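You operate a simulated robot arm through the tools that you are given. There is no shell and no other tool. Be economical: measure what you need, move in short steps, check, and stop when the job is done.

You are at the controls of a simulated robot arm. One attempt, no reset.

## Task
Load the red blank on the cross slide and dial in its position.
Fine: blue spacer back on the spacer mat; cross knob to 10 mm, long knob to the setting card.

The check looks at the end state, three seconds after you hand in, the way a careful person would. Anything else that was tipped, shoved, dropped, spilled or broken makes it a failure.

## Robot
A 6-joint arm with a two-finger parallel gripper, fixed in place. Base frame: the origin is at the foot of the arm, x ahead of it, y to its left, z up; the work surface is at about z = 0. Readings come in mm, degrees, newtons and seconds.
With the tool pointing down near the work surface it reaches from about 180 to 460 mm from the base axis. Its first joint turns from -70.0 to 70.0 degrees. Payload 1.9 kg.
The TCP is the grasp point between the finger pads, 23 mm short of the fingertips. In the tool frame z runs along the fingers and y along their closing line. The gripper opens to 94 mm. The fingers are 38 mm wide and 10 mm thick; the gripper's body (54 by 96 mm) begins 39 mm behind the TCP.
Orientation is that of the tool frame in the base frame, as a unit quaternion [x, y, z, w]. With the fingers straight down and closing along the base's y, the tool's x points along the base's -x, its y along +y and its z along -z.

## Interface
- The arm moves only by the tool send_rows. Its argument "deltas" is one flat list of numbers, 6 for each row, row after row: the shift along the tool's x, y, z in mm, then the turn, a rotation vector about the tool's x, y, z in degrees. In form: [x, y, z, wx, wy, wz, x, y, z, wx, wy, wz, ...]. A call has 1 to 8 rows; each row is the pose to reach, as a shift and turn from the pose commanded when the call began, along the tool's axes at that moment. "fingers" is the gripper command, from -1 (shut) to 1 (fully open), values between in proportion, set as the call begins (left out, the last holds). Each row takes 0.2 s and may step no farther than 50 mm and 8.6 degrees from the row before; otherwise, or with a gripper value out of range, the whole call is refused. Where a pose cannot be reached the arm comes as near as it can. A force on the tool above 50 N (or 10 N above the force at the start of the call, whichever is more), or a blocked arm, ends the call early, and 0.2 s more pass. Each finger travels about 108 mm/s and halts on what it meets, pressing with about 43 N; the grip force reading is that of the motor and also rises with nothing between the fingers. The clock runs only during rows and for 0.2 s after the last one: add rows that repeat a pose to give the fingers time. The reply holds the time, the measured pose of the TCP, the force on the tool along the base axes, the opening and the grip force, in the units named above and with some noise, and new pictures: "pictures" is both (left out), scene, wrist or none.
- Cameras (640 x 400 px; columns grow to the right, rows downward): "scene" is fixed at [27.2, 300, 415.1]; the picture's right is [-0.95, -0.31, 0.00], its down [-0.21, 0.64, -0.74] and it looks along [0.23, -0.70, -0.67] (base axes); focal length 214 px, centre (320, 200). "wrist" rides on the gripper at [86, 16, -74] in the tool frame; the picture's right is [-0.18, 0.98, 0.00], its down [-0.58, -0.11, -0.81] and it looks along [-0.79, -0.15, 0.59] (tool axes); focal length 243 px, centre (320, 200). There is no depth. A picture from a camera that has moved, and an enlarged one, comes with that camera's place and axes in the base frame and with its lens.
- inspect(camera, box): a new picture of the part [left, top, right, bottom] of that camera's present view, enlarged. No time passes.
- finish_job(): hands the job in; it is judged then, once.

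Go step by step. Nothing tells you positions but the pictures and the camera data: compare them with the known pose of the tool, close in by small moves and look again before you grip or let go. The budget is 120 turns and 200 pictures, counting those below and the enlarged ones. Unless the task says otherwise, let go and move clear before handing in, and close with one line.

The tools are called after "Request:" by a JSON object that holds its "fn" and its "kwargs". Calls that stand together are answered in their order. send_rows: Moves the arm, as the interface text tells. Its arguments: {"type":"object","properties":{"deltas":{"type":"array","items":{"type":"number"}},"fingers":{"type":"number"},"pictures":{"type":"string","enum":["both","scene","wrist","none"]}},"required":["deltas"]} The other tools are called the same way: inspect (camera, box) takes an enlarged picture of a part of a camera's view; finish_job () hands the job in.

At the start:

```text
time_s: 0.0
tool_pos: [318.9, -55.7, 286.4]
ee_rot: [0.0, 1.0, 0.0, -0.001]
ft_force: [0.2, 0.5, 0.1]
gripper_width: 93.8
gripper_force: 0.0
```

scene: 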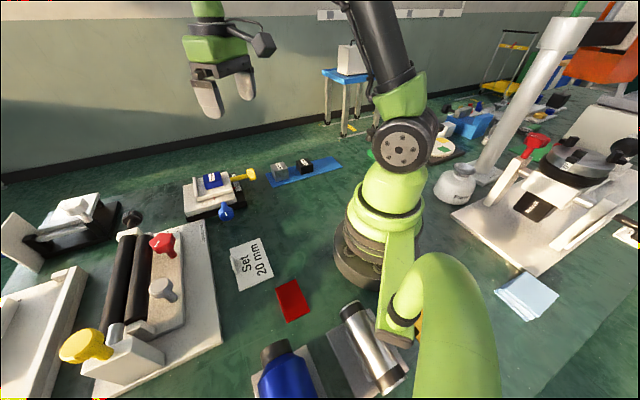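
wrist: 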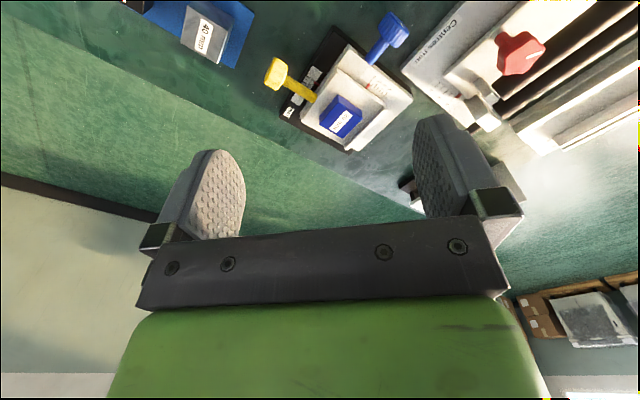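

I see a cross-slide with a blue block on it and yellow and blue knobs, a blue mat with two blocks, a setting card "Set 20 mm" and a red item. I'll look closer first.

Request:
{"fn": "inspect", "kwargs": {"camera": "scene", "box": [170, 140, 350, 252]}}

Request:
{"fn": "inspect", "kwargs": {"camera": "wrist", "box": [240, 0, 430, 160]}}

Request:
{"fn": "inspect", "kwargs": {"camera": "scene", "box": [220, 220, 440, 400]}}

```text
3.56 times, centred on (260, 196) of scene
camera zoom: at [27.2, 300.0, 415.1], right [-0.95, -0.31, 0.0], down [-0.21, 0.64, -0.74], along [0.23, -0.7, -0.67], focal length 763 px, centre (533, 214)
```

zoom: 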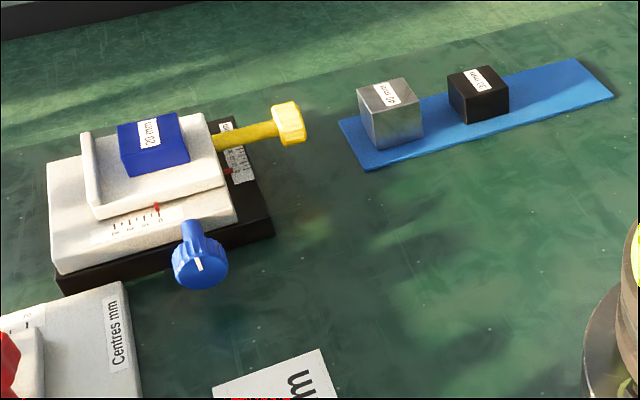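

```text
2.50 times, centred on (335, 80) of wrist
camera zoom: at [233.5, -42.3, 362.6], right [0.18, 0.98, 0.0], down [0.58, -0.11, 0.81], along [0.79, -0.15, -0.59], focal length 606 px, centre (282, 500)
```

zoom: 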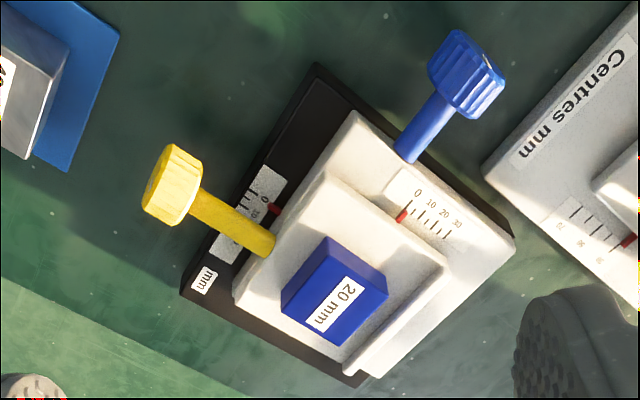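

```text
2.22 times, centred on (330, 310) of scene
camera zoom: at [27.2, 300.0, 415.1], right [-0.95, -0.31, 0.0], down [-0.21, 0.64, -0.74], along [0.23, -0.7, -0.67], focal length 477 px, centre (298, -44)
```

zoom: 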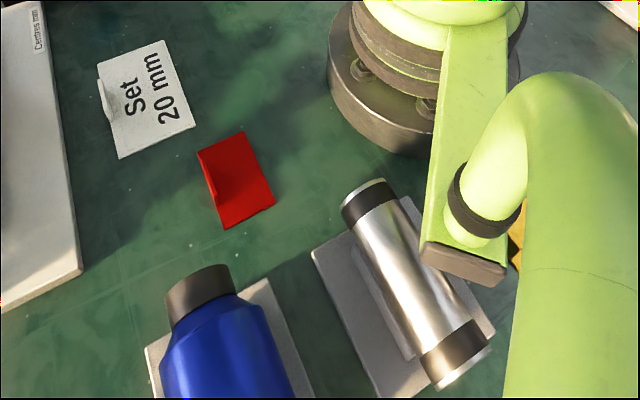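

Request:
{"fn": "inspect", "kwargs": {"camera": "scene", "box": [220, 230, 320, 330]}}

Request:
{"fn": "inspect", "kwargs": {"camera": "scene", "box": [410, 80, 640, 330]}}

Request:
{"fn": "inspect", "kwargs": {"camera": "scene", "box": [0, 180, 220, 400]}}

```text
4.00 times, centred on (270, 280) of scene
camera zoom: at [27.2, 300.0, 415.1], right [-0.95, -0.31, 0.0], down [-0.21, 0.64, -0.74], along [0.23, -0.7, -0.67], focal length 858 px, centre (520, -120)
```

zoom: 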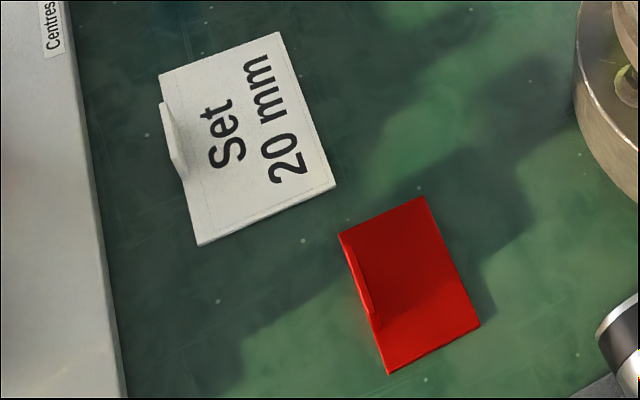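

```text
1.60 times, centred on (525, 205) of scene
camera zoom: at [27.2, 300.0, 415.1], right [-0.95, -0.31, 0.0], down [-0.21, 0.64, -0.74], along [0.23, -0.7, -0.67], focal length 343 px, centre (-8, 192)
```

zoom: 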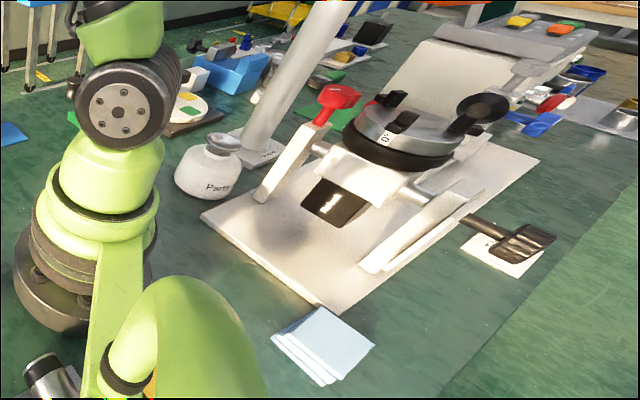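

```text
1.82 times, centred on (110, 290) of scene
camera zoom: at [27.2, 300.0, 415.1], right [-0.95, -0.31, 0.0], down [-0.21, 0.64, -0.74], along [0.23, -0.7, -0.67], focal length 390 px, centre (702, 36)
```

zoom: 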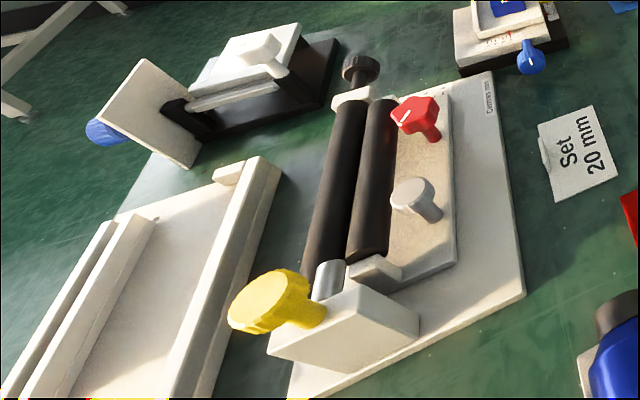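

Nothing that is clearly the red blank yet; the red patch looks like a flat plate. I'll come closer to the slide to read scales and knobs.

Request:
{"fn": "send_rows", "kwargs": {"deltas": [-5, 0, 45, 0, 0, 0, -10, 0, 86, 0, 0, 0, -10, 0, 86, 0, 0, 0], "pictures": "wrist"}}

Request:
{"fn": "inspect", "kwargs": {"camera": "wrist", "box": [220, 0, 460, 150]}}

```text
time_s: 0.8
tool_pos: [330.8, -57.1, 200.9]
ee_rot: [0.0, 1.0, 0.0, 0.001]
ft_force: [0.1, 0.1, -0.4]
gripper_width: 94.2
gripper_force: 0.1
camera wrist: at [244.2, -42.1, 276.3], right [0.18, 0.98, 0.0], down [0.58, -0.11, 0.81], along [0.79, -0.15, -0.59], focal length 243 px, centre (320, 200)
```

wrist: 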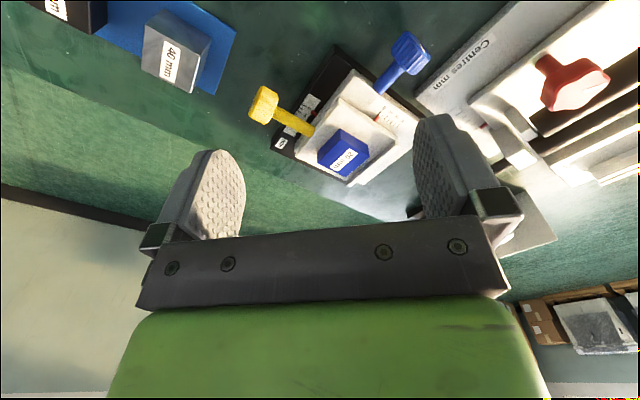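

```text
2.67 times, centred on (340, 75) of wrist
camera zoom: at [244.2, -42.1, 276.3], right [0.18, 0.98, 0.0], down [0.58, -0.11, 0.81], along [0.79, -0.15, -0.59], focal length 647 px, centre (267, 533)
```

zoom: 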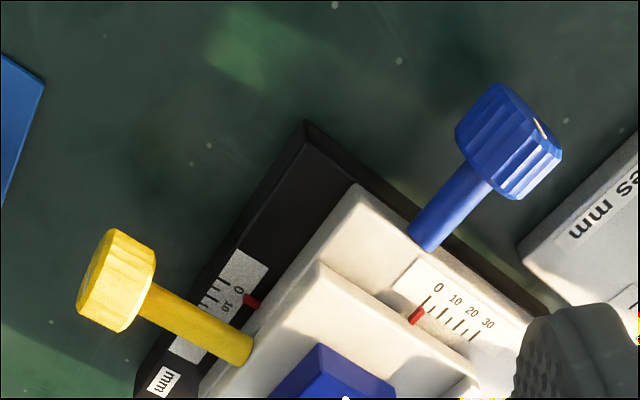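

Camera picture is upside down (top = nearer the robot). Knobs face the robot: blue about [357,20,38], yellow about [385,-126,50]. I'll move closer for the labels.

Request:
{"fn": "send_rows", "kwargs": {"deltas": [-30, 0, 30, 0, 0, 0, -60, 0, 60, 0, 0, 0, -60, 0, 60, 0, 0, 0], "pictures": "wrist"}}

Request:
{"fn": "inspect", "kwargs": {"camera": "wrist", "box": [210, 0, 450, 150]}}

```text
time_s: 1.6
tool_pos: [390.1, -55.2, 141.6]
ee_rot: [0.0, 1.0, 0.0, 0.001]
ft_force: [-0.5, -0.1, 0.3]
gripper_width: 94.2
gripper_force: 0.1
camera wrist: at [303.5, -41.1, 215.9], right [0.18, 0.98, 0.0], down [0.58, -0.11, 0.81], along [0.79, -0.15, -0.59], focal length 243 px, centre (320, 200)
```

wrist: 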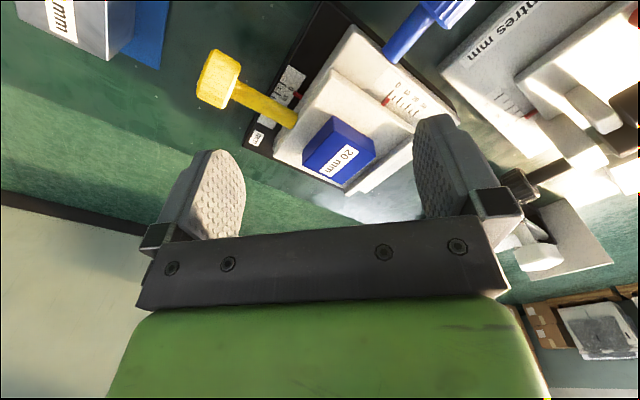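

```text
2.67 times, centred on (330, 75) of wrist
camera zoom: at [303.5, -41.1, 215.9], right [0.18, 0.98, 0.0], down [0.58, -0.11, 0.81], along [0.79, -0.15, -0.59], focal length 647 px, centre (293, 533)
```

zoom: 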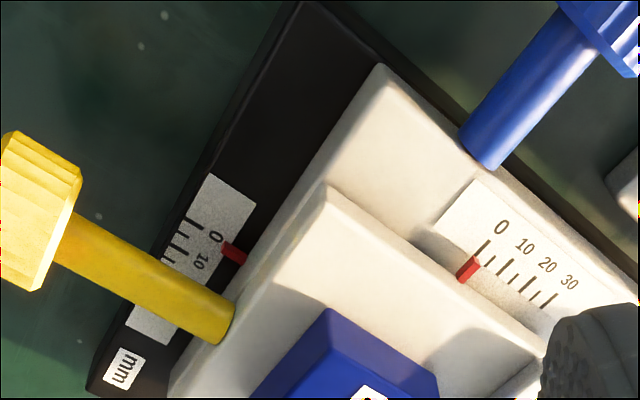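

Request:
{"fn": "inspect", "kwargs": {"camera": "scene", "box": [175, 150, 265, 230]}}

```text
5.00 times, centred on (220, 190) of scene
camera zoom: at [27.2, 300.0, 415.1], right [-0.95, -0.31, 0.0], down [-0.21, 0.64, -0.74], along [0.23, -0.7, -0.67], focal length 1072 px, centre (820, 250)
```

zoom: 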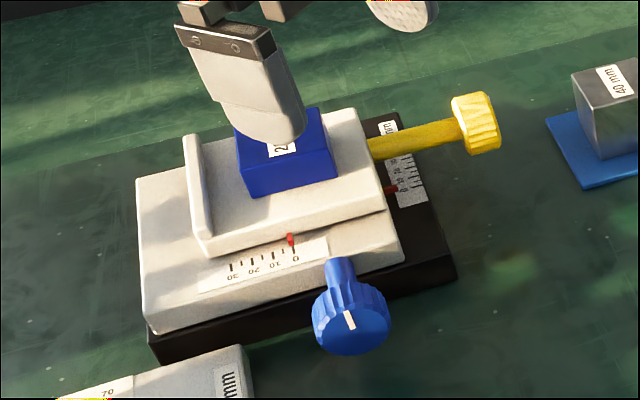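

Slide scales both read about 0. No sure red blank yet, so I'll swing to the left side for a survey.

Request:
{"fn": "send_rows", "kwargs": {"deltas": [20, 15, -38, 0, 0, 0, 40, 35, -78, 0, 0, 0, 55, 60, -113, 0, 0, 0, 60, 100, -138, 0, 0, 0, 70, 145, -138, 0, 0, -8, 85, 190, -138, 0, 0, -16, 105, 233, -138, 0, 0, -24, 135, 270, -138, 0, 0, -32]}}

```text
time_s: 3.4
tool_pos: [256.2, 213.2, 279.7]
ee_rot: [-0.276, 0.961, 0.0, 0.0]
ft_force: [0.0, 0.9, 0.3]
gripper_width: 94.2
gripper_force: 0.1
camera wrist: at [173.8, 179.6, 354.6], right [-0.37, 0.93, 0.0], down [0.55, 0.22, 0.81], along [0.75, 0.3, -0.59], focal length 243 px, centre (320, 200)
```

scene: 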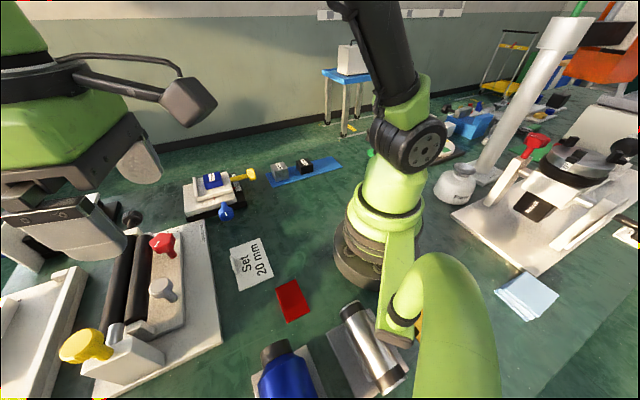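
wrist: 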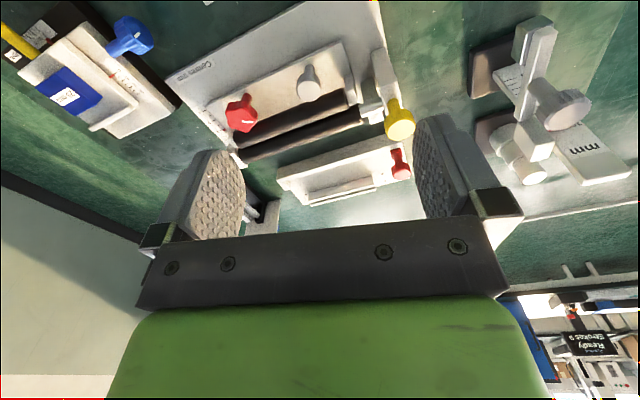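

Request:
{"fn": "send_rows", "kwargs": {"deltas": [0, 0, 0, 0, 0, -8.5, 0, 0, 0, 0, 0, -17, 0, 0, 0, 0, 0, -25.5, 0, 0, 0, 0, 0, -34, 0, 0, 0, 0, 0, -42.5, 0, 0, 0, 0, 0, -51, 0, 0, 0, 0, 0, -59.5, 0, 0, 0, 0, 0, -68], "pictures": "wrist"}}

```text
time_s: 5.2
tool_pos: [253.7, 213.0, 280.1]
ee_rot: [0.767, -0.642, 0.001, -0.002]
ft_force: [0.6, 0.5, 1.1]
gripper_width: 94.1
gripper_force: 0.1
camera wrist: at [254.3, 123.6, 355.1], right [-1.0, 0.01, 0.0], down [0.0, 0.59, 0.81], along [0.01, 0.81, -0.59], focal length 243 px, centre (320, 200)
```

wrist: 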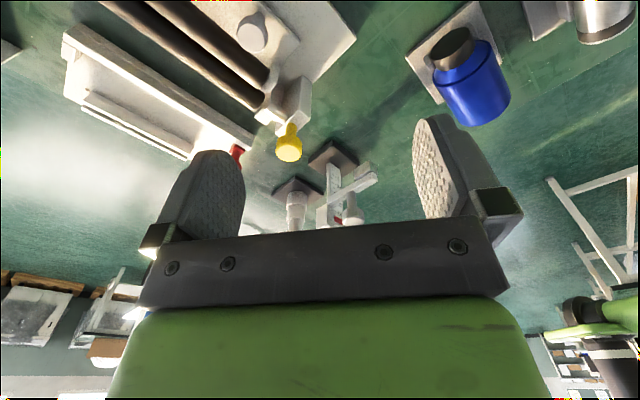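

Request:
{"fn": "send_rows", "kwargs": {"deltas": [0, 0, 0, 0, 0, -8.5, 0, 0, 0, 0, 0, -17, 0, 0, 0, 0, 0, -25.5, 0, 0, 0, 0, 0, -34, 0, 0, 0, 0, 0, -42.5, 0, 0, 0, 0, 0, -51, 0, 0, 0, 0, 0, -59.5], "pictures": "wrist"}}

```text
time_s: 6.8
tool_pos: [255.5, 212.8, 280.2]
ee_rot: [0.984, -0.177, 0.0, -0.001]
ft_force: [0.0, -0.7, 0.4]
gripper_width: 93.9
gripper_force: 0.1
camera wrist: at [330.8, 166.2, 354.6], right [-0.51, -0.86, 0.0], down [-0.51, 0.3, 0.81], along [-0.69, 0.42, -0.59], focal length 243 px, centre (320, 200)
```

wrist: 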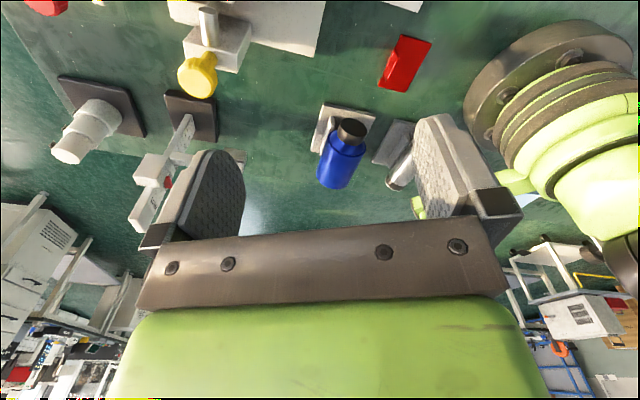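

Request:
{"fn": "inspect", "kwargs": {"camera": "wrist", "box": [300, 0, 500, 125]}}

Request:
{"fn": "inspect", "kwargs": {"camera": "wrist", "box": [30, 60, 430, 310]}}

```text
3.20 times, centred on (400, 62) of wrist
camera zoom: at [330.8, 166.2, 354.6], right [-0.51, -0.86, 0.0], down [-0.51, 0.3, 0.81], along [-0.69, 0.42, -0.59], focal length 776 px, centre (64, 640)
```

zoom: 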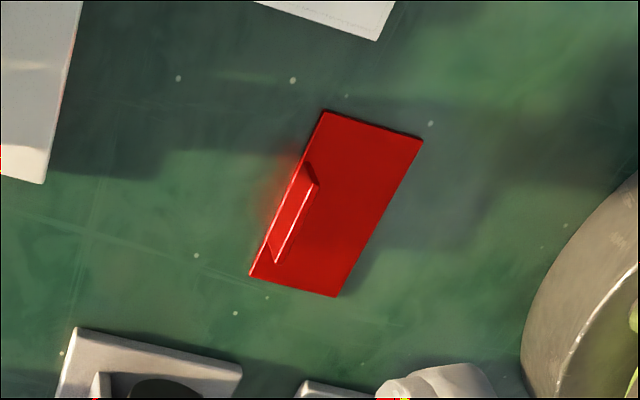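

```text
1.60 times, centred on (230, 185) of wrist
camera zoom: at [330.8, 166.2, 354.6], right [-0.51, -0.86, 0.0], down [-0.51, 0.3, 0.81], along [-0.69, 0.42, -0.59], focal length 388 px, centre (464, 224)
```

zoom: 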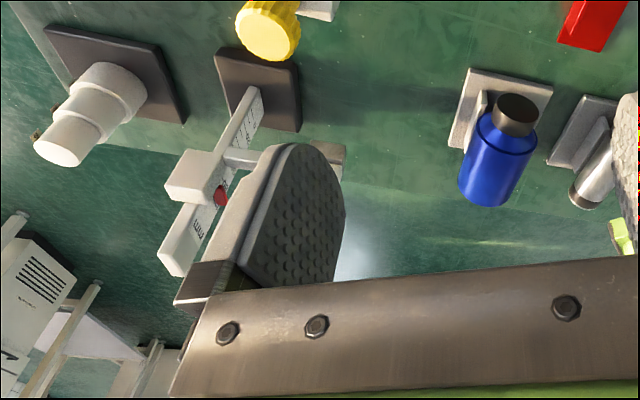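

The red plate is just a flat pad with a rib, apparently. I'll survey the right (-y) side next for the actual red blank.

Request:
{"fn": "send_rows", "kwargs": {"deltas": [18, 21.7, 0, 0, 0, 8.5, 36, 43.4, 0, 0, 0, 17, 54, 65, 0, 0, 0, 25.5, 72, 86.7, 0, 0, 0, 34, 90, 108.4, 0, 0, 0, 42.5, 108, 130, 0, 0, 0, 51, 126, 151.7, 0, 0, 0, 59.5, 144.6, 173.4, 0, 0, 0, 68], "pictures": "none"}}

```text
time_s: 8.6
tool_pos: [330.8, 0.7, 280.3]
ee_rot: [0.715, -0.699, 0.0, -0.001]
ft_force: [-0.8, -0.1, -0.4]
gripper_width: 94.2
gripper_force: 0.0
```

Request:
{"fn": "send_rows", "kwargs": {"deltas": [22.4, 8, 0, 0, 0, 8.5, 45, 16, 0, 0, 0, 17, 67, 24, 0, 0, 0, 25.5, 90, 31, 0, 0, 0, 34, 112, 39, 0, 0, 0, 42.5, 134, 47, 0, 0, 0, 51, 157, 55, 0, 0, 0, 59.5, 179, 63, 0, 0, 0, 68], "pictures": "none"}}

```text
time_s: 10.4
tool_pos: [270.9, -182.1, 280.4]
ee_rot: [-0.202, 0.979, 0.0, 0.001]
ft_force: [-0.3, 0.6, -0.8]
gripper_width: 94.2
gripper_force: 0.0
```

Request:
{"fn": "send_rows", "kwargs": {"deltas": [8, 1, 0, 0, 0, 8.5, 16, 1, 0, 0, 0, 17, 24, 2, 0, 0, 0, 25.5, 32, 2, 0, 0, 0, 34, 40, 3, 0, 0, 0, 42.5, 48, 4, 0, 0, 0, 51, 56, 5, 0, 0, 0, 59.5, 63, 5, 0, 0, 0, 68]}}

```text
time_s: 12.2
tool_pos: [210.5, -200.4, 280.0]
ee_rot: [0.38, 0.925, 0.0, 0.0]
ft_force: [0.2, 0.8, 0.4]
gripper_width: 94.0
gripper_force: 0.1
camera wrist: at [161.1, -130.1, 354.8], right [0.82, 0.57, 0.0], down [0.34, -0.49, 0.81], along [0.46, -0.66, -0.59], focal length 243 px, centre (320, 200)
```

scene: 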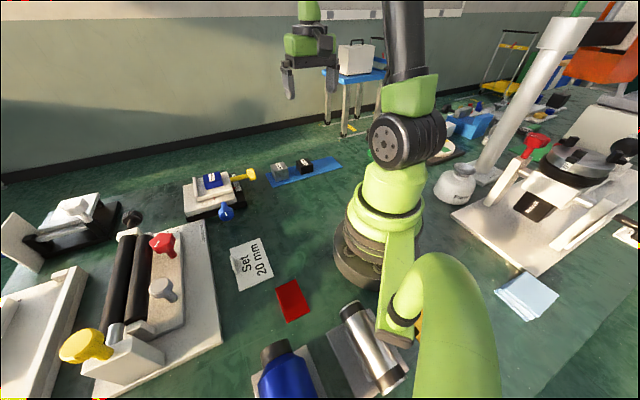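
wrist: 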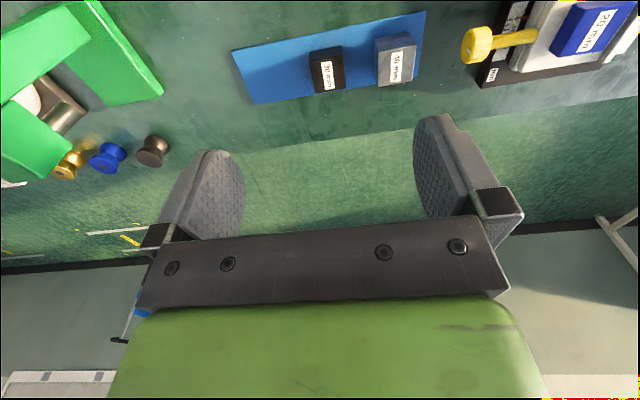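

Request:
{"fn": "inspect", "kwargs": {"camera": "wrist", "box": [0, 0, 240, 180]}}

Request:
{"fn": "send_rows", "kwargs": {"deltas": [0, 0, 0, 0, 0, 8.5, 0, 0, 0, 0, 0, 17, 0, 0, 0, 0, 0, 25.5, 0, 0, 0, 0, 0, 34], "pictures": "wrist"}}

```text
2.22 times, centred on (120, 90) of wrist
camera zoom: at [161.1, -130.1, 354.8], right [0.82, 0.57, 0.0], down [0.34, -0.49, 0.81], along [0.46, -0.66, -0.59], focal length 539 px, centre (764, 444)
```

zoom: 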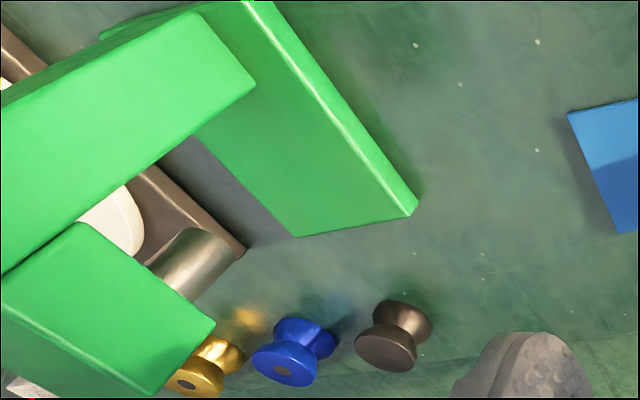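

```text
time_s: 13.2
tool_pos: [211.3, -201.0, 279.1]
ee_rot: [0.634, 0.773, 0.001, 0.001]
ft_force: [-1.0, 0.1, 0.4]
gripper_width: 94.1
gripper_force: 0.1
camera wrist: at [210.5, -114.6, 354.5], right [1.0, 0.01, 0.0], down [0.01, -0.59, 0.81], along [0.01, -0.81, -0.59], focal length 243 px, centre (320, 200)
```

wrist: 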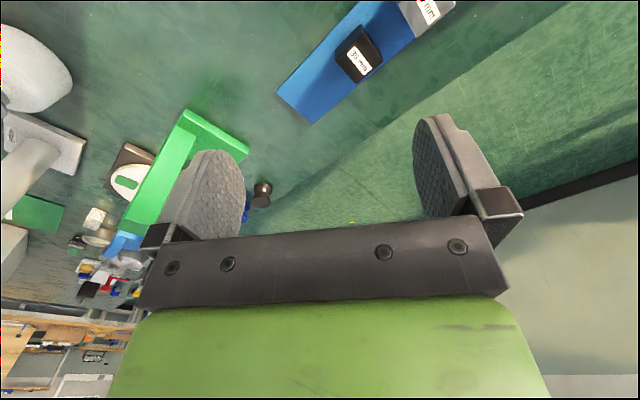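

The only red loose piece in reach is the red plate with a rib (centre about [131,152], 45×69 mm), so I take it as the blank. The free spot on the mat is near [199,-313]. First the blue spacer: I'll turn to yaw 45° and approach it.

Request:
{"fn": "send_rows", "kwargs": {"deltas": [4, 18.6, 0, 0, 0, -8.5, 8, 37, 0, 0, 0, -17, 12, 56, 0, 0, 0, -25.5, 16, 74.5, 0, 0, 0, -34, 20, 93, 0, 0, 0, -42.5, 24, 112, 0, 0, 0, -51, 28, 130, 0, 0, 0, -59.5, 32, 149, 0, 0, 0, -68], "pictures": "none"}}

```text
time_s: 15.0
tool_pos: [351.5, -139.5, 279.9]
ee_rot: [0.091, 0.996, 0.001, 0.0]
ft_force: [-0.6, -0.5, 0.1]
gripper_width: 94.1
gripper_force: 0.1
```

Request:
{"fn": "send_rows", "kwargs": {"deltas": [-8, 9, 11, 0, 0, -8, -16, 18, 23, 0, 0, -16, -25, 26, 34, 0, 0, -24, -33, 35, 46, 0, 0, -32, -41, 44, 57, 0, 0, -40, -50, 52, 69, 0, 0, -48, -58, 61, 80, 0, 0, -55.4], "pictures": "both"}}

Request:
{"fn": "inspect", "kwargs": {"camera": "wrist", "box": [210, 0, 450, 150]}}

Request:
{"fn": "inspect", "kwargs": {"camera": "scene", "box": [165, 130, 275, 230]}}

```text
time_s: 16.6
tool_pos: [419.9, -91.7, 200.2]
ee_rot: [-0.382, 0.924, 0.0, 0.0]
ft_force: [-0.4, -0.1, 0.1]
gripper_width: 93.8
gripper_force: 0.1
camera wrist: at [347.2, -142.5, 275.0], right [-0.57, 0.82, 0.0], down [0.49, 0.33, 0.81], along [0.67, 0.46, -0.59], focal length 243 px, centre (320, 200)
```

scene: 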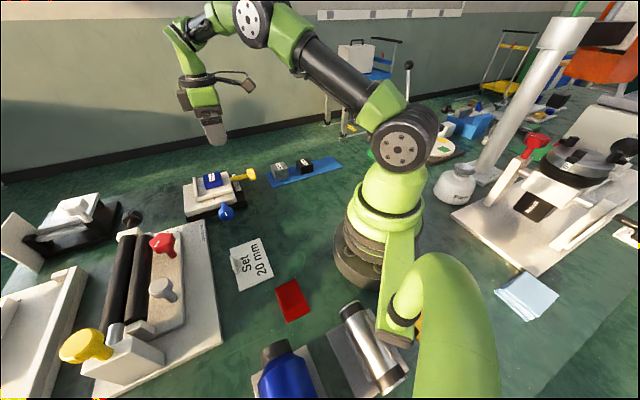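
wrist: 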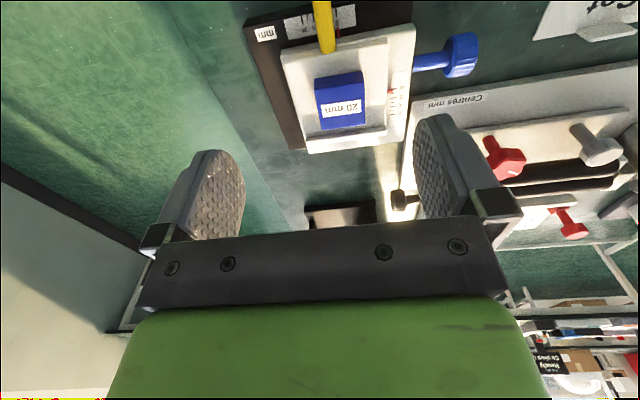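

```text
2.67 times, centred on (330, 75) of wrist
camera zoom: at [347.2, -142.5, 275.0], right [-0.57, 0.82, 0.0], down [0.49, 0.33, 0.81], along [0.67, 0.46, -0.59], focal length 647 px, centre (293, 533)
```

zoom: 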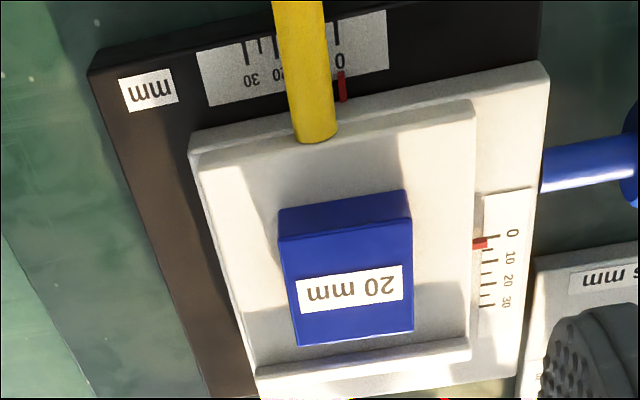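

```text
4.00 times, centred on (220, 180) of scene
camera zoom: at [27.2, 300.0, 415.1], right [-0.95, -0.31, 0.0], down [-0.21, 0.64, -0.74], along [0.23, -0.7, -0.67], focal length 858 px, centre (720, 280)
```

zoom: 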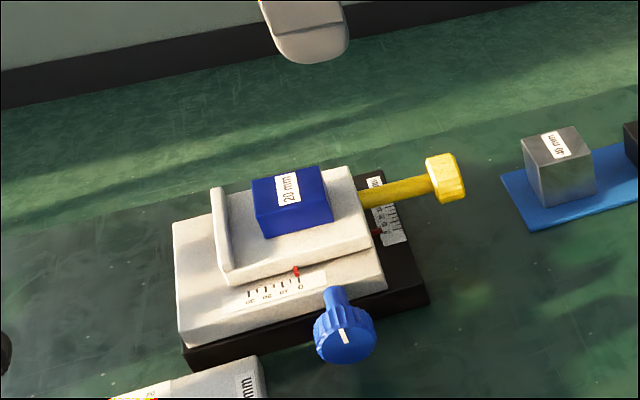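

Spacer top centre triangulates to about [443,-52.5,75], plate top about z=55. I'll descend over it to z=112 and look.

Request:
{"fn": "send_rows", "kwargs": {"deltas": [-22, 6, 0, 0, 0, 0, -44, 11.4, 0, 0, 0, 0, -44, 11.4, 45, 0, 0, 0, -44, 11.4, 88, 0, 0, 0, -44, 11.4, 88, 0, 0, 0]}}

Request:
{"fn": "inspect", "kwargs": {"camera": "scene", "box": [165, 130, 275, 230]}}

```text
time_s: 17.8
tool_pos: [443.3, -50.5, 112.0]
ee_rot: [-0.382, 0.924, 0.0, 0.0]
ft_force: [-0.8, -0.1, 1.3]
gripper_width: 93.8
gripper_force: 0.0
camera wrist: at [369.8, -101.8, 186.6], right [-0.56, 0.83, 0.0], down [0.49, 0.33, 0.81], along [0.67, 0.45, -0.59], focal length 243 px, centre (320, 200)
```

scene: 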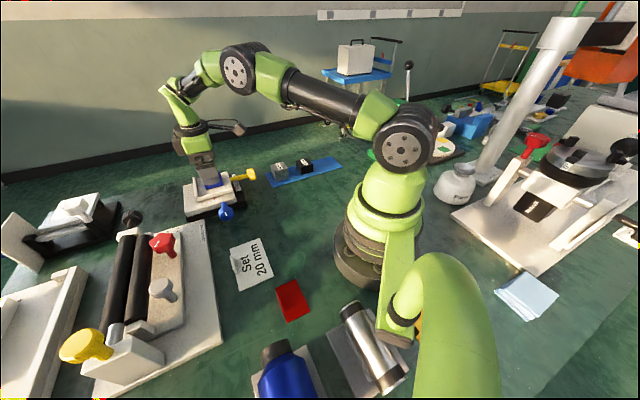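
wrist: 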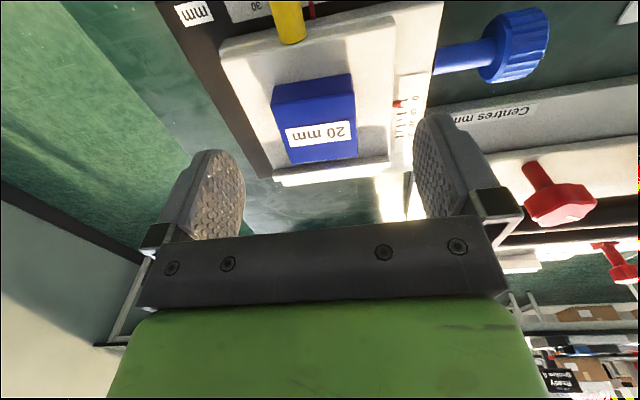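

```text
4.00 times, centred on (220, 180) of scene
camera zoom: at [27.2, 300.0, 415.1], right [-0.95, -0.31, 0.0], down [-0.21, 0.64, -0.74], along [0.23, -0.7, -0.67], focal length 858 px, centre (720, 280)
```

zoom: 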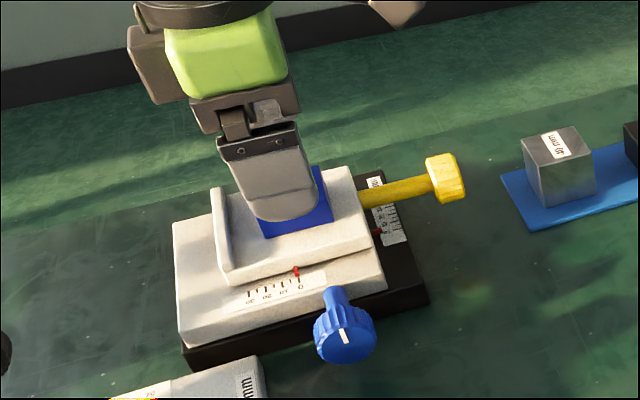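

Request:
{"fn": "send_rows", "kwargs": {"deltas": [3.5, -1.4, 10, 0, 0, 0, 3.5, -1.4, 20, 0, 0, 0, 3.5, -1.4, 30, 0, 0, 0, 3.5, -1.4, 30, 0, 0, 0]}}

Request:
{"fn": "inspect", "kwargs": {"camera": "scene", "box": [165, 130, 275, 230]}}

```text
time_s: 18.8
tool_pos: [441.3, -54.6, 82.0]
ee_rot: [-0.381, 0.925, 0.001, 0.001]
ft_force: [0.3, 0.4, -0.2]
gripper_width: 94.3
gripper_force: 0.0
camera wrist: at [368.7, -105.8, 156.9], right [-0.56, 0.83, 0.0], down [0.49, 0.33, 0.81], along [0.67, 0.45, -0.59], focal length 243 px, centre (320, 200)
```

scene: 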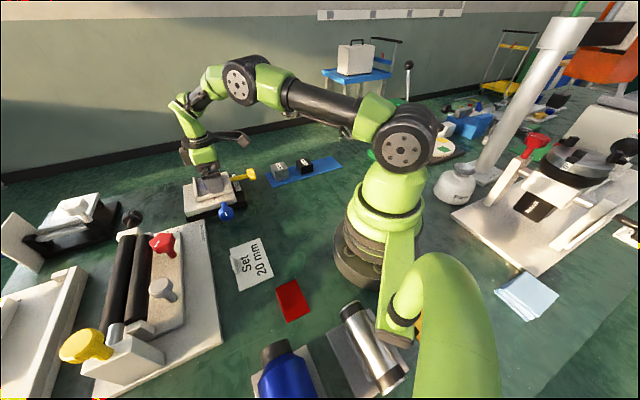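
wrist: 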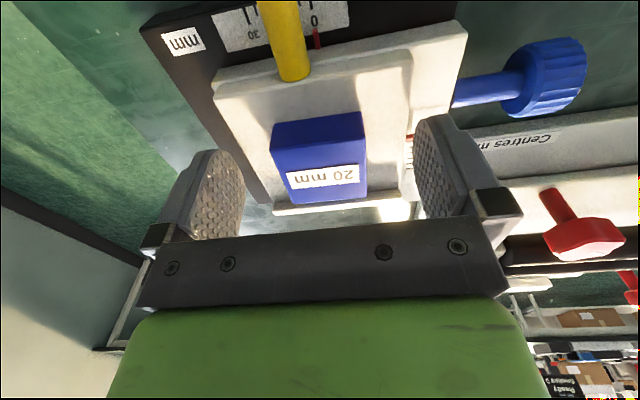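

```text
4.00 times, centred on (220, 180) of scene
camera zoom: at [27.2, 300.0, 415.1], right [-0.95, -0.31, 0.0], down [-0.21, 0.64, -0.74], along [0.23, -0.7, -0.67], focal length 858 px, centre (720, 280)
```

zoom: 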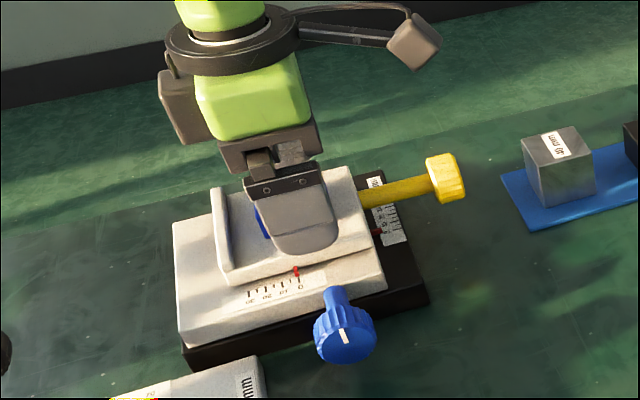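

Request:
{"fn": "send_rows", "kwargs": {"deltas": [0, 0, 0, 0, 0, 0, 0, 0, 0, 0, 0, 0, 0, 0, 0, 0, 0, 0, 0, 0, 0, 0, 0, 0], "fingers": -1, "pictures": "wrist"}}

```text
time_s: 19.8
tool_pos: [441.3, -53.7, 82.8]
ee_rot: [-0.382, 0.924, 0.001, 0.001]
ft_force: [-0.4, 0.1, -0.4]
gripper_width: 43.0
gripper_force: 42.3
camera wrist: at [368.7, -105.8, 156.9], right [-0.56, 0.83, 0.0], down [0.49, 0.33, 0.81], along [0.67, 0.45, -0.59], focal length 243 px, centre (320, 200)
```

wrist: 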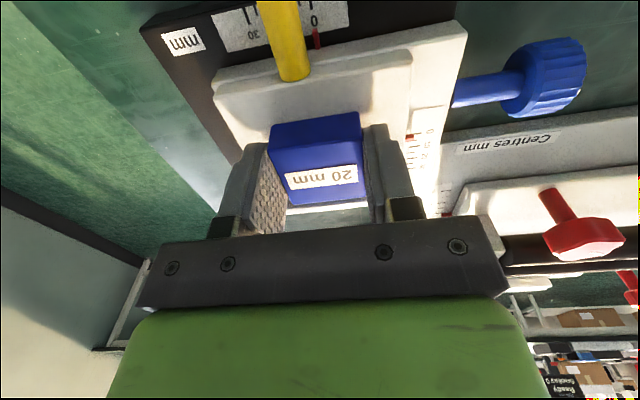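

Request:
{"fn": "send_rows", "kwargs": {"deltas": [0, 0, -10, 0, 0, 0, 0, 0, -35, 0, 0, 0, 0, 0, -75, 0, 0, 0, 0, 0, -108, 0, 0, 0, 0, 0, -108, 0, 0, 0], "pictures": "both"}}

Request:
{"fn": "inspect", "kwargs": {"camera": "wrist", "box": [210, 0, 450, 150]}}

Request:
{"fn": "inspect", "kwargs": {"camera": "scene", "box": [165, 130, 275, 230]}}

```text
time_s: 21.0
tool_pos: [439.4, -57.0, 190.2]
ee_rot: [-0.382, 0.924, 0.0, 0.0]
ft_force: [-0.2, 1.1, -0.9]
gripper_width: 42.9
gripper_force: 43.3
camera wrist: at [368.1, -106.7, 265.8], right [-0.56, 0.83, 0.0], down [0.49, 0.33, 0.81], along [0.67, 0.45, -0.59], focal length 243 px, centre (320, 200)
```

scene: 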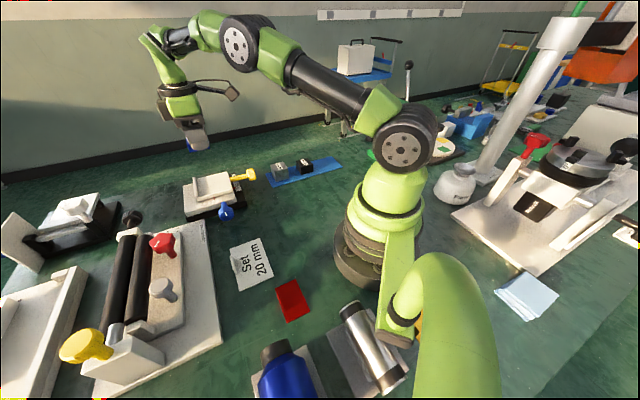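
wrist: 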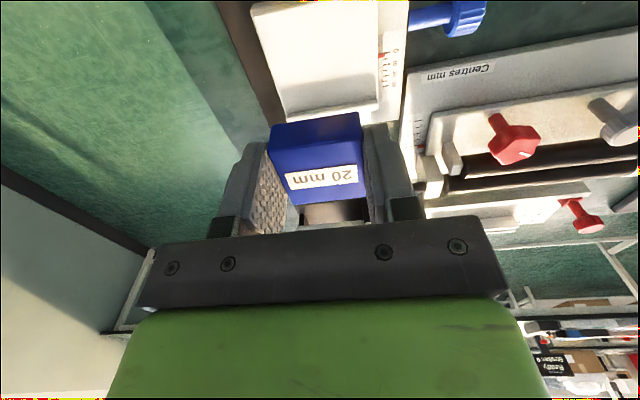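

```text
2.67 times, centred on (330, 75) of wrist
camera zoom: at [368.1, -106.7, 265.8], right [-0.56, 0.83, 0.0], down [0.49, 0.33, 0.81], along [0.67, 0.45, -0.59], focal length 647 px, centre (293, 533)
```

zoom: 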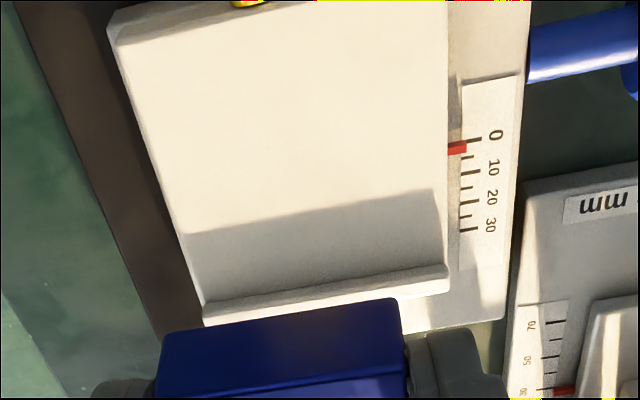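

```text
4.00 times, centred on (220, 180) of scene
camera zoom: at [27.2, 300.0, 415.1], right [-0.95, -0.31, 0.0], down [-0.21, 0.64, -0.74], along [0.23, -0.7, -0.67], focal length 858 px, centre (720, 280)
```

zoom: 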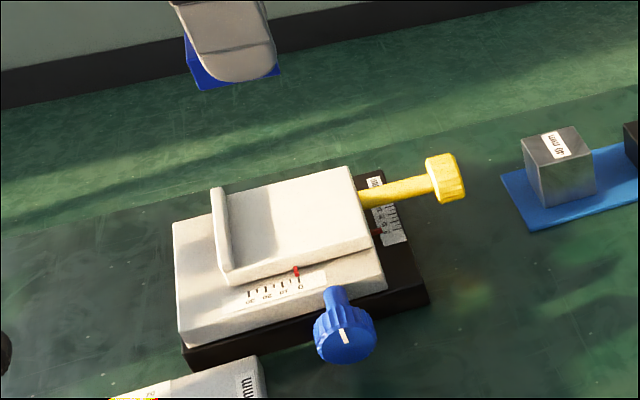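

Spacer lifted cleanly. Carry it over to the free end of the mat, around [199,-313].

Request:
{"fn": "send_rows", "kwargs": {"deltas": [44, -1, 0, 0, 0, 0, 88, -3, 0, 0, 0, 0, 132, -4, 0, 0, 0, 0, 176, -5, 0, 0, 0, 0, 220, -7, 0, 0, 0, 0, 264, -8, 0, 0, 0, 0, 308, -10, 0, 0, 0, 0, 352, -11, 0, 0, 0, 0]}}

Request:
{"fn": "inspect", "kwargs": {"camera": "scene", "box": [250, 110, 370, 210]}}

```text
time_s: 22.8
tool_pos: [197.7, -309.9, 186.2]
ee_rot: [-0.381, 0.925, 0.0, 0.001]
ft_force: [-0.2, -1.0, -1.0]
gripper_width: 43.0
gripper_force: 42.6
camera wrist: at [126.7, -361.8, 262.0], right [-0.56, 0.83, 0.0], down [0.49, 0.33, 0.81], along [0.67, 0.45, -0.59], focal length 243 px, centre (320, 200)
```

scene: 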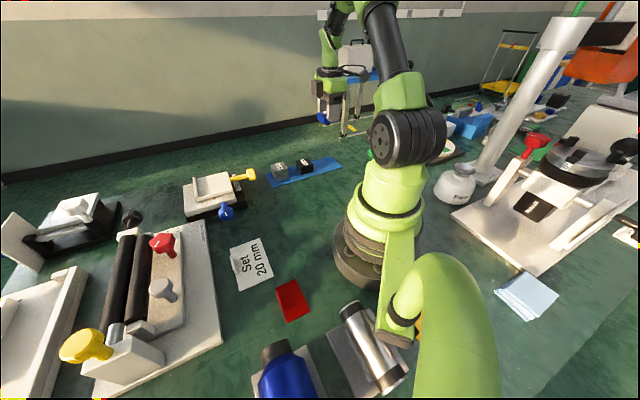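
wrist: 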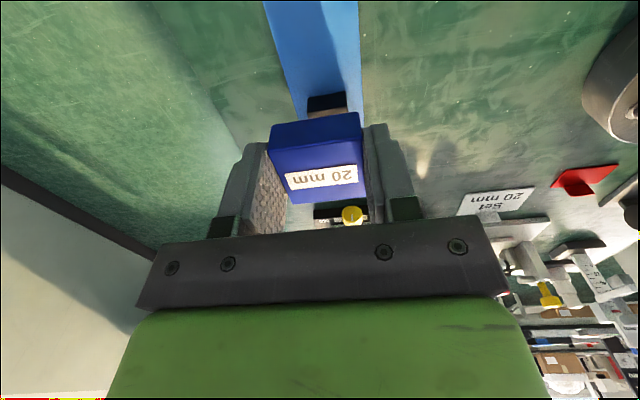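

```text
4.00 times, centred on (310, 160) of scene
camera zoom: at [27.2, 300.0, 415.1], right [-0.95, -0.31, 0.0], down [-0.21, 0.64, -0.74], along [0.23, -0.7, -0.67], focal length 858 px, centre (360, 360)
```

zoom: 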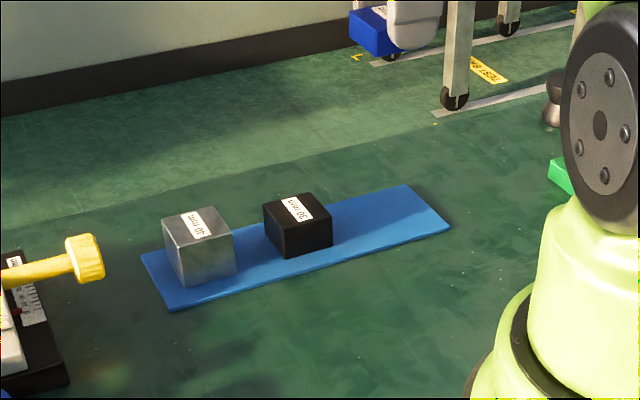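

Request:
{"fn": "send_rows", "kwargs": {"deltas": [-3.7, -9.5, 20, 0, 0, 0, -3.7, -9.5, 60, 0, 0, 0, -3.7, -9.5, 100, 0, 0, 0, -3.7, -9.5, 130, 0, 0, 0, -3.7, -9.5, 146, 0, 0, 0, -3.7, -9.5, 146, 0, 0, 0]}}

Request:
{"fn": "inspect", "kwargs": {"camera": "scene", "box": [250, 110, 370, 210]}}

```text
time_s: 24.2
tool_pos: [209.6, -315.5, 41.6]
ee_rot: [-0.381, 0.925, 0.0, 0.0]
ft_force: [0.9, -0.7, -0.7]
gripper_width: 42.7
gripper_force: 43.0
camera wrist: at [136.5, -366.2, 117.2], right [-0.56, 0.83, 0.0], down [0.49, 0.33, 0.81], along [0.67, 0.45, -0.59], focal length 243 px, centre (320, 200)
```

scene: 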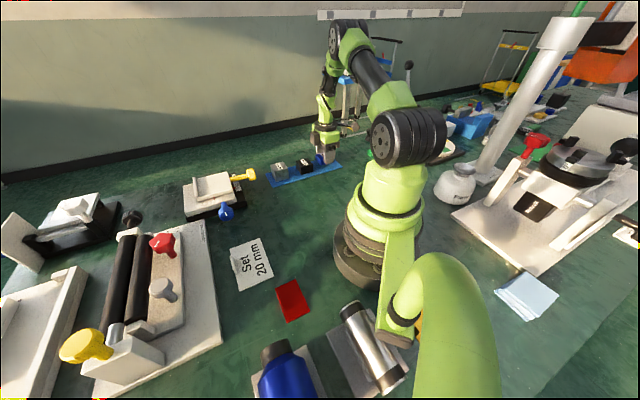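
wrist: 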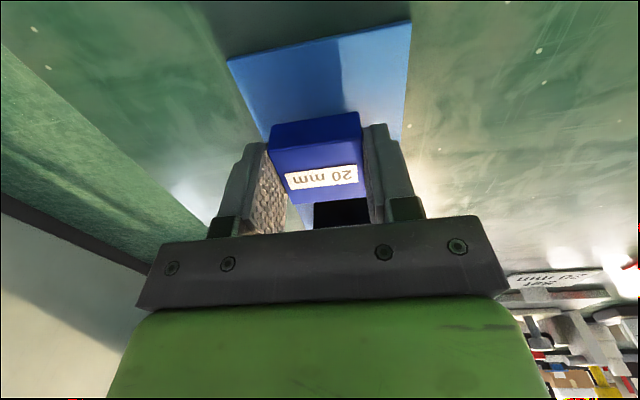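

```text
4.00 times, centred on (310, 160) of scene
camera zoom: at [27.2, 300.0, 415.1], right [-0.95, -0.31, 0.0], down [-0.21, 0.64, -0.74], along [0.23, -0.7, -0.67], focal length 858 px, centre (360, 360)
```

zoom: 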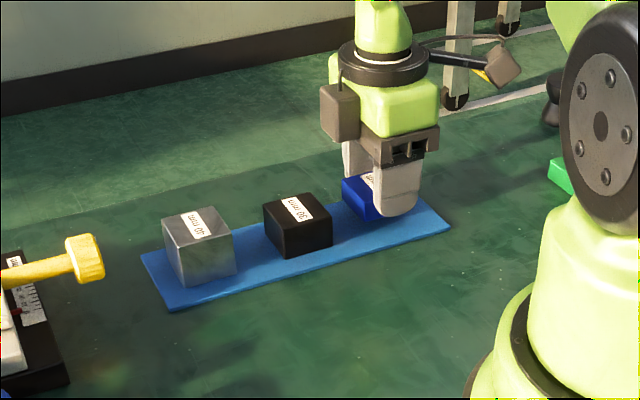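

Request:
{"fn": "send_rows", "kwargs": {"deltas": [0, 0, 4, 0, 0, 0, 0, 0, 6, 0, 0, 0, 0, 0, 8, 0, 0, 0, 0, 0, 9, 0, 0, 0, 0, 0, 10, 0, 0, 0], "pictures": "none"}}

```text
time_s: 25.4
tool_pos: [208.9, -314.7, 32.7]
ee_rot: [-0.381, 0.924, 0.0, 0.001]
ft_force: [0.2, -0.4, -0.1]
gripper_width: 42.8
gripper_force: 43.1
```

Request:
{"fn": "send_rows", "kwargs": {"deltas": [0, 0, 1, 0, 0, 0, 0, 0, 2, 0, 0, 0, 0, 0, 3, 0, 0, 0, 0, 0, 4, 0, 0, 0], "pictures": "wrist"}}

Request:
{"fn": "inspect", "kwargs": {"camera": "scene", "box": [300, 130, 370, 190]}}

```text
time_s: 26.4
tool_pos: [208.5, -315.9, 30.2]
ee_rot: [-0.381, 0.925, -0.001, 0.0]
ft_force: [-6.4, 6.6, 29.2]
gripper_width: 42.9
gripper_force: 42.8
camera wrist: at [136.4, -366.5, 104.9], right [-0.56, 0.83, 0.0], down [0.49, 0.33, 0.81], along [0.67, 0.45, -0.59], focal length 243 px, centre (320, 200)
```

wrist: 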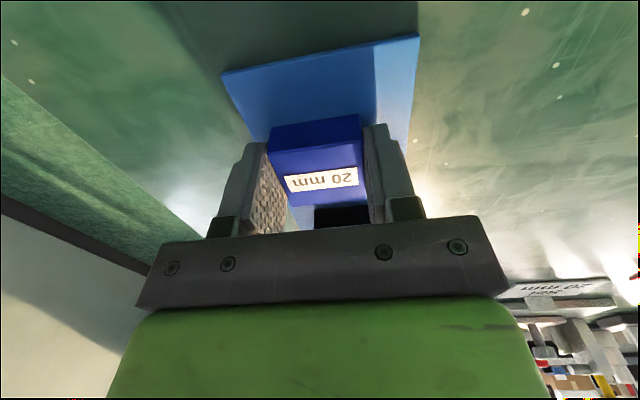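

```text
6.67 times, centred on (335, 160) of scene
camera zoom: at [27.2, 300.0, 415.0], right [-0.95, -0.31, 0.0], down [-0.21, 0.64, -0.74], along [0.23, -0.7, -0.67], focal length 1430 px, centre (220, 467)
```

zoom: 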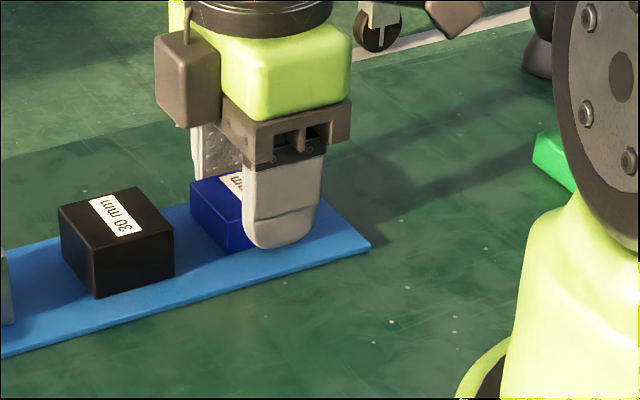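

Request:
{"fn": "send_rows", "kwargs": {"deltas": [0, 0, -1, 0, 0, 0, 0, 0, -1, 0, 0, 0, 0, 0, -1, 0, 0, 0, 0, 0, -1, 0, 0, 0], "fingers": 0.6, "pictures": "none"}}

Request:
{"fn": "send_rows", "kwargs": {"deltas": [0, 0, -20, 0, 0, 0, 0, 0, -60, 0, 0, 0, 0, 0, -105, 0, 0, 0, 0, 0, -150, 0, 0, 0, 0, 0, -190, 0, 0, 0]}}

Request:
{"fn": "inspect", "kwargs": {"camera": "scene", "box": [250, 110, 370, 210]}}

```text
time_s: 27.4
tool_pos: [208.9, -315.0, 30.6]
ee_rot: [-0.381, 0.925, 0.001, 0.001]
ft_force: [0.2, -1.0, 0.4]
gripper_width: 75.0
gripper_force: 0.1
```

```text
time_s: 28.6
tool_pos: [208.8, -316.8, 221.2]
ee_rot: [-0.382, 0.924, 0.0, 0.0]
ft_force: [0.7, 0.7, 0.7]
gripper_width: 75.0
gripper_force: 0.0
camera wrist: at [135.8, -367.7, 295.9], right [-0.56, 0.83, 0.0], down [0.49, 0.33, 0.81], along [0.67, 0.45, -0.59], focal length 243 px, centre (320, 200)
```

scene: 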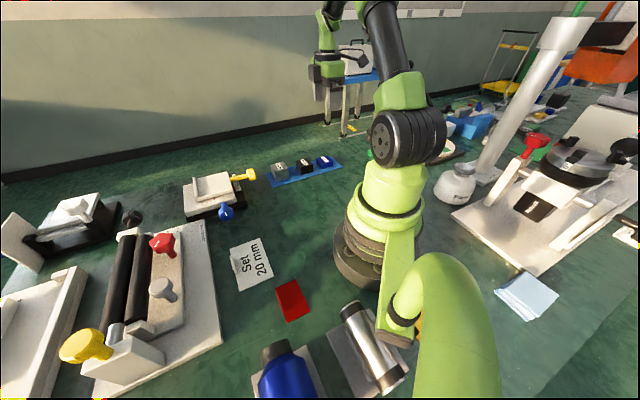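
wrist: 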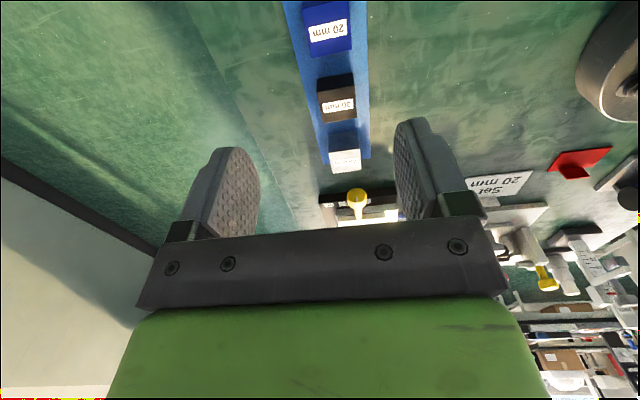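

```text
4.00 times, centred on (310, 160) of scene
camera zoom: at [27.2, 300.0, 415.1], right [-0.95, -0.31, 0.0], down [-0.21, 0.64, -0.74], along [0.23, -0.7, -0.67], focal length 858 px, centre (360, 360)
```

zoom: 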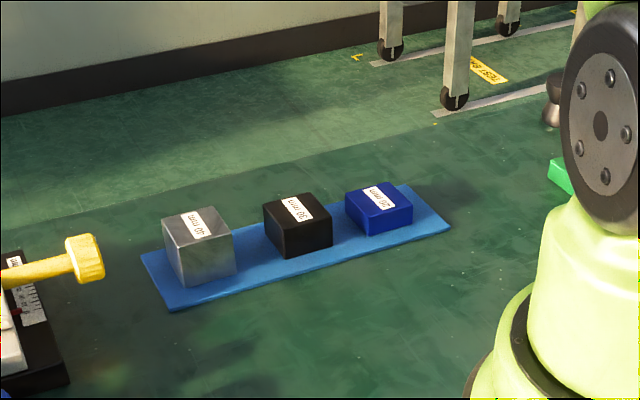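

Spacer is on the mat. Look at the red piece from this low angle.

Request:
{"fn": "inspect", "kwargs": {"camera": "wrist", "box": [440, 120, 640, 245]}}

```text
3.20 times, centred on (540, 182) of wrist
camera zoom: at [135.8, -367.7, 295.9], right [-0.56, 0.83, 0.0], down [0.49, 0.33, 0.81], along [0.67, 0.45, -0.59], focal length 776 px, centre (-384, 256)
```

zoom: 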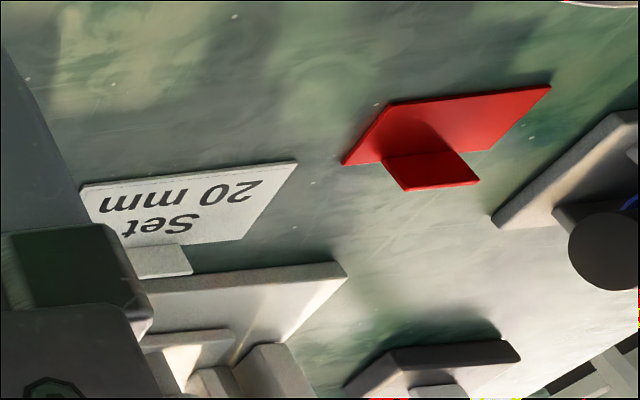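

The red piece has an upright grip fin about 25 mm tall on its long edge, so it's clearly meant to be lifted: it's the blank. I'll go to it with yaw 135°.

Request:
{"fn": "send_rows", "kwargs": {"deltas": [-37, 15.5, -4, 0, 0, -8.5, -74, 31, -8, 0, 0, -17, -111, 46.5, -12, 0, 0, -25.5, -148, 62, -16, 0, 0, -34, -185, 77.5, -20, 0, 0, -42.5, -222, 93, -24, 0, 0, -51, -259, 108.5, -27, 0, 0, -59.5, -295.6, 124, -29, 0, 0, -68], "pictures": "none"}}

```text
time_s: 30.4
tool_pos: [331.9, -19.0, 249.5]
ee_rot: [0.834, -0.552, 0.0, -0.001]
ft_force: [0.7, 0.5, 0.2]
gripper_width: 75.4
gripper_force: 0.0
```

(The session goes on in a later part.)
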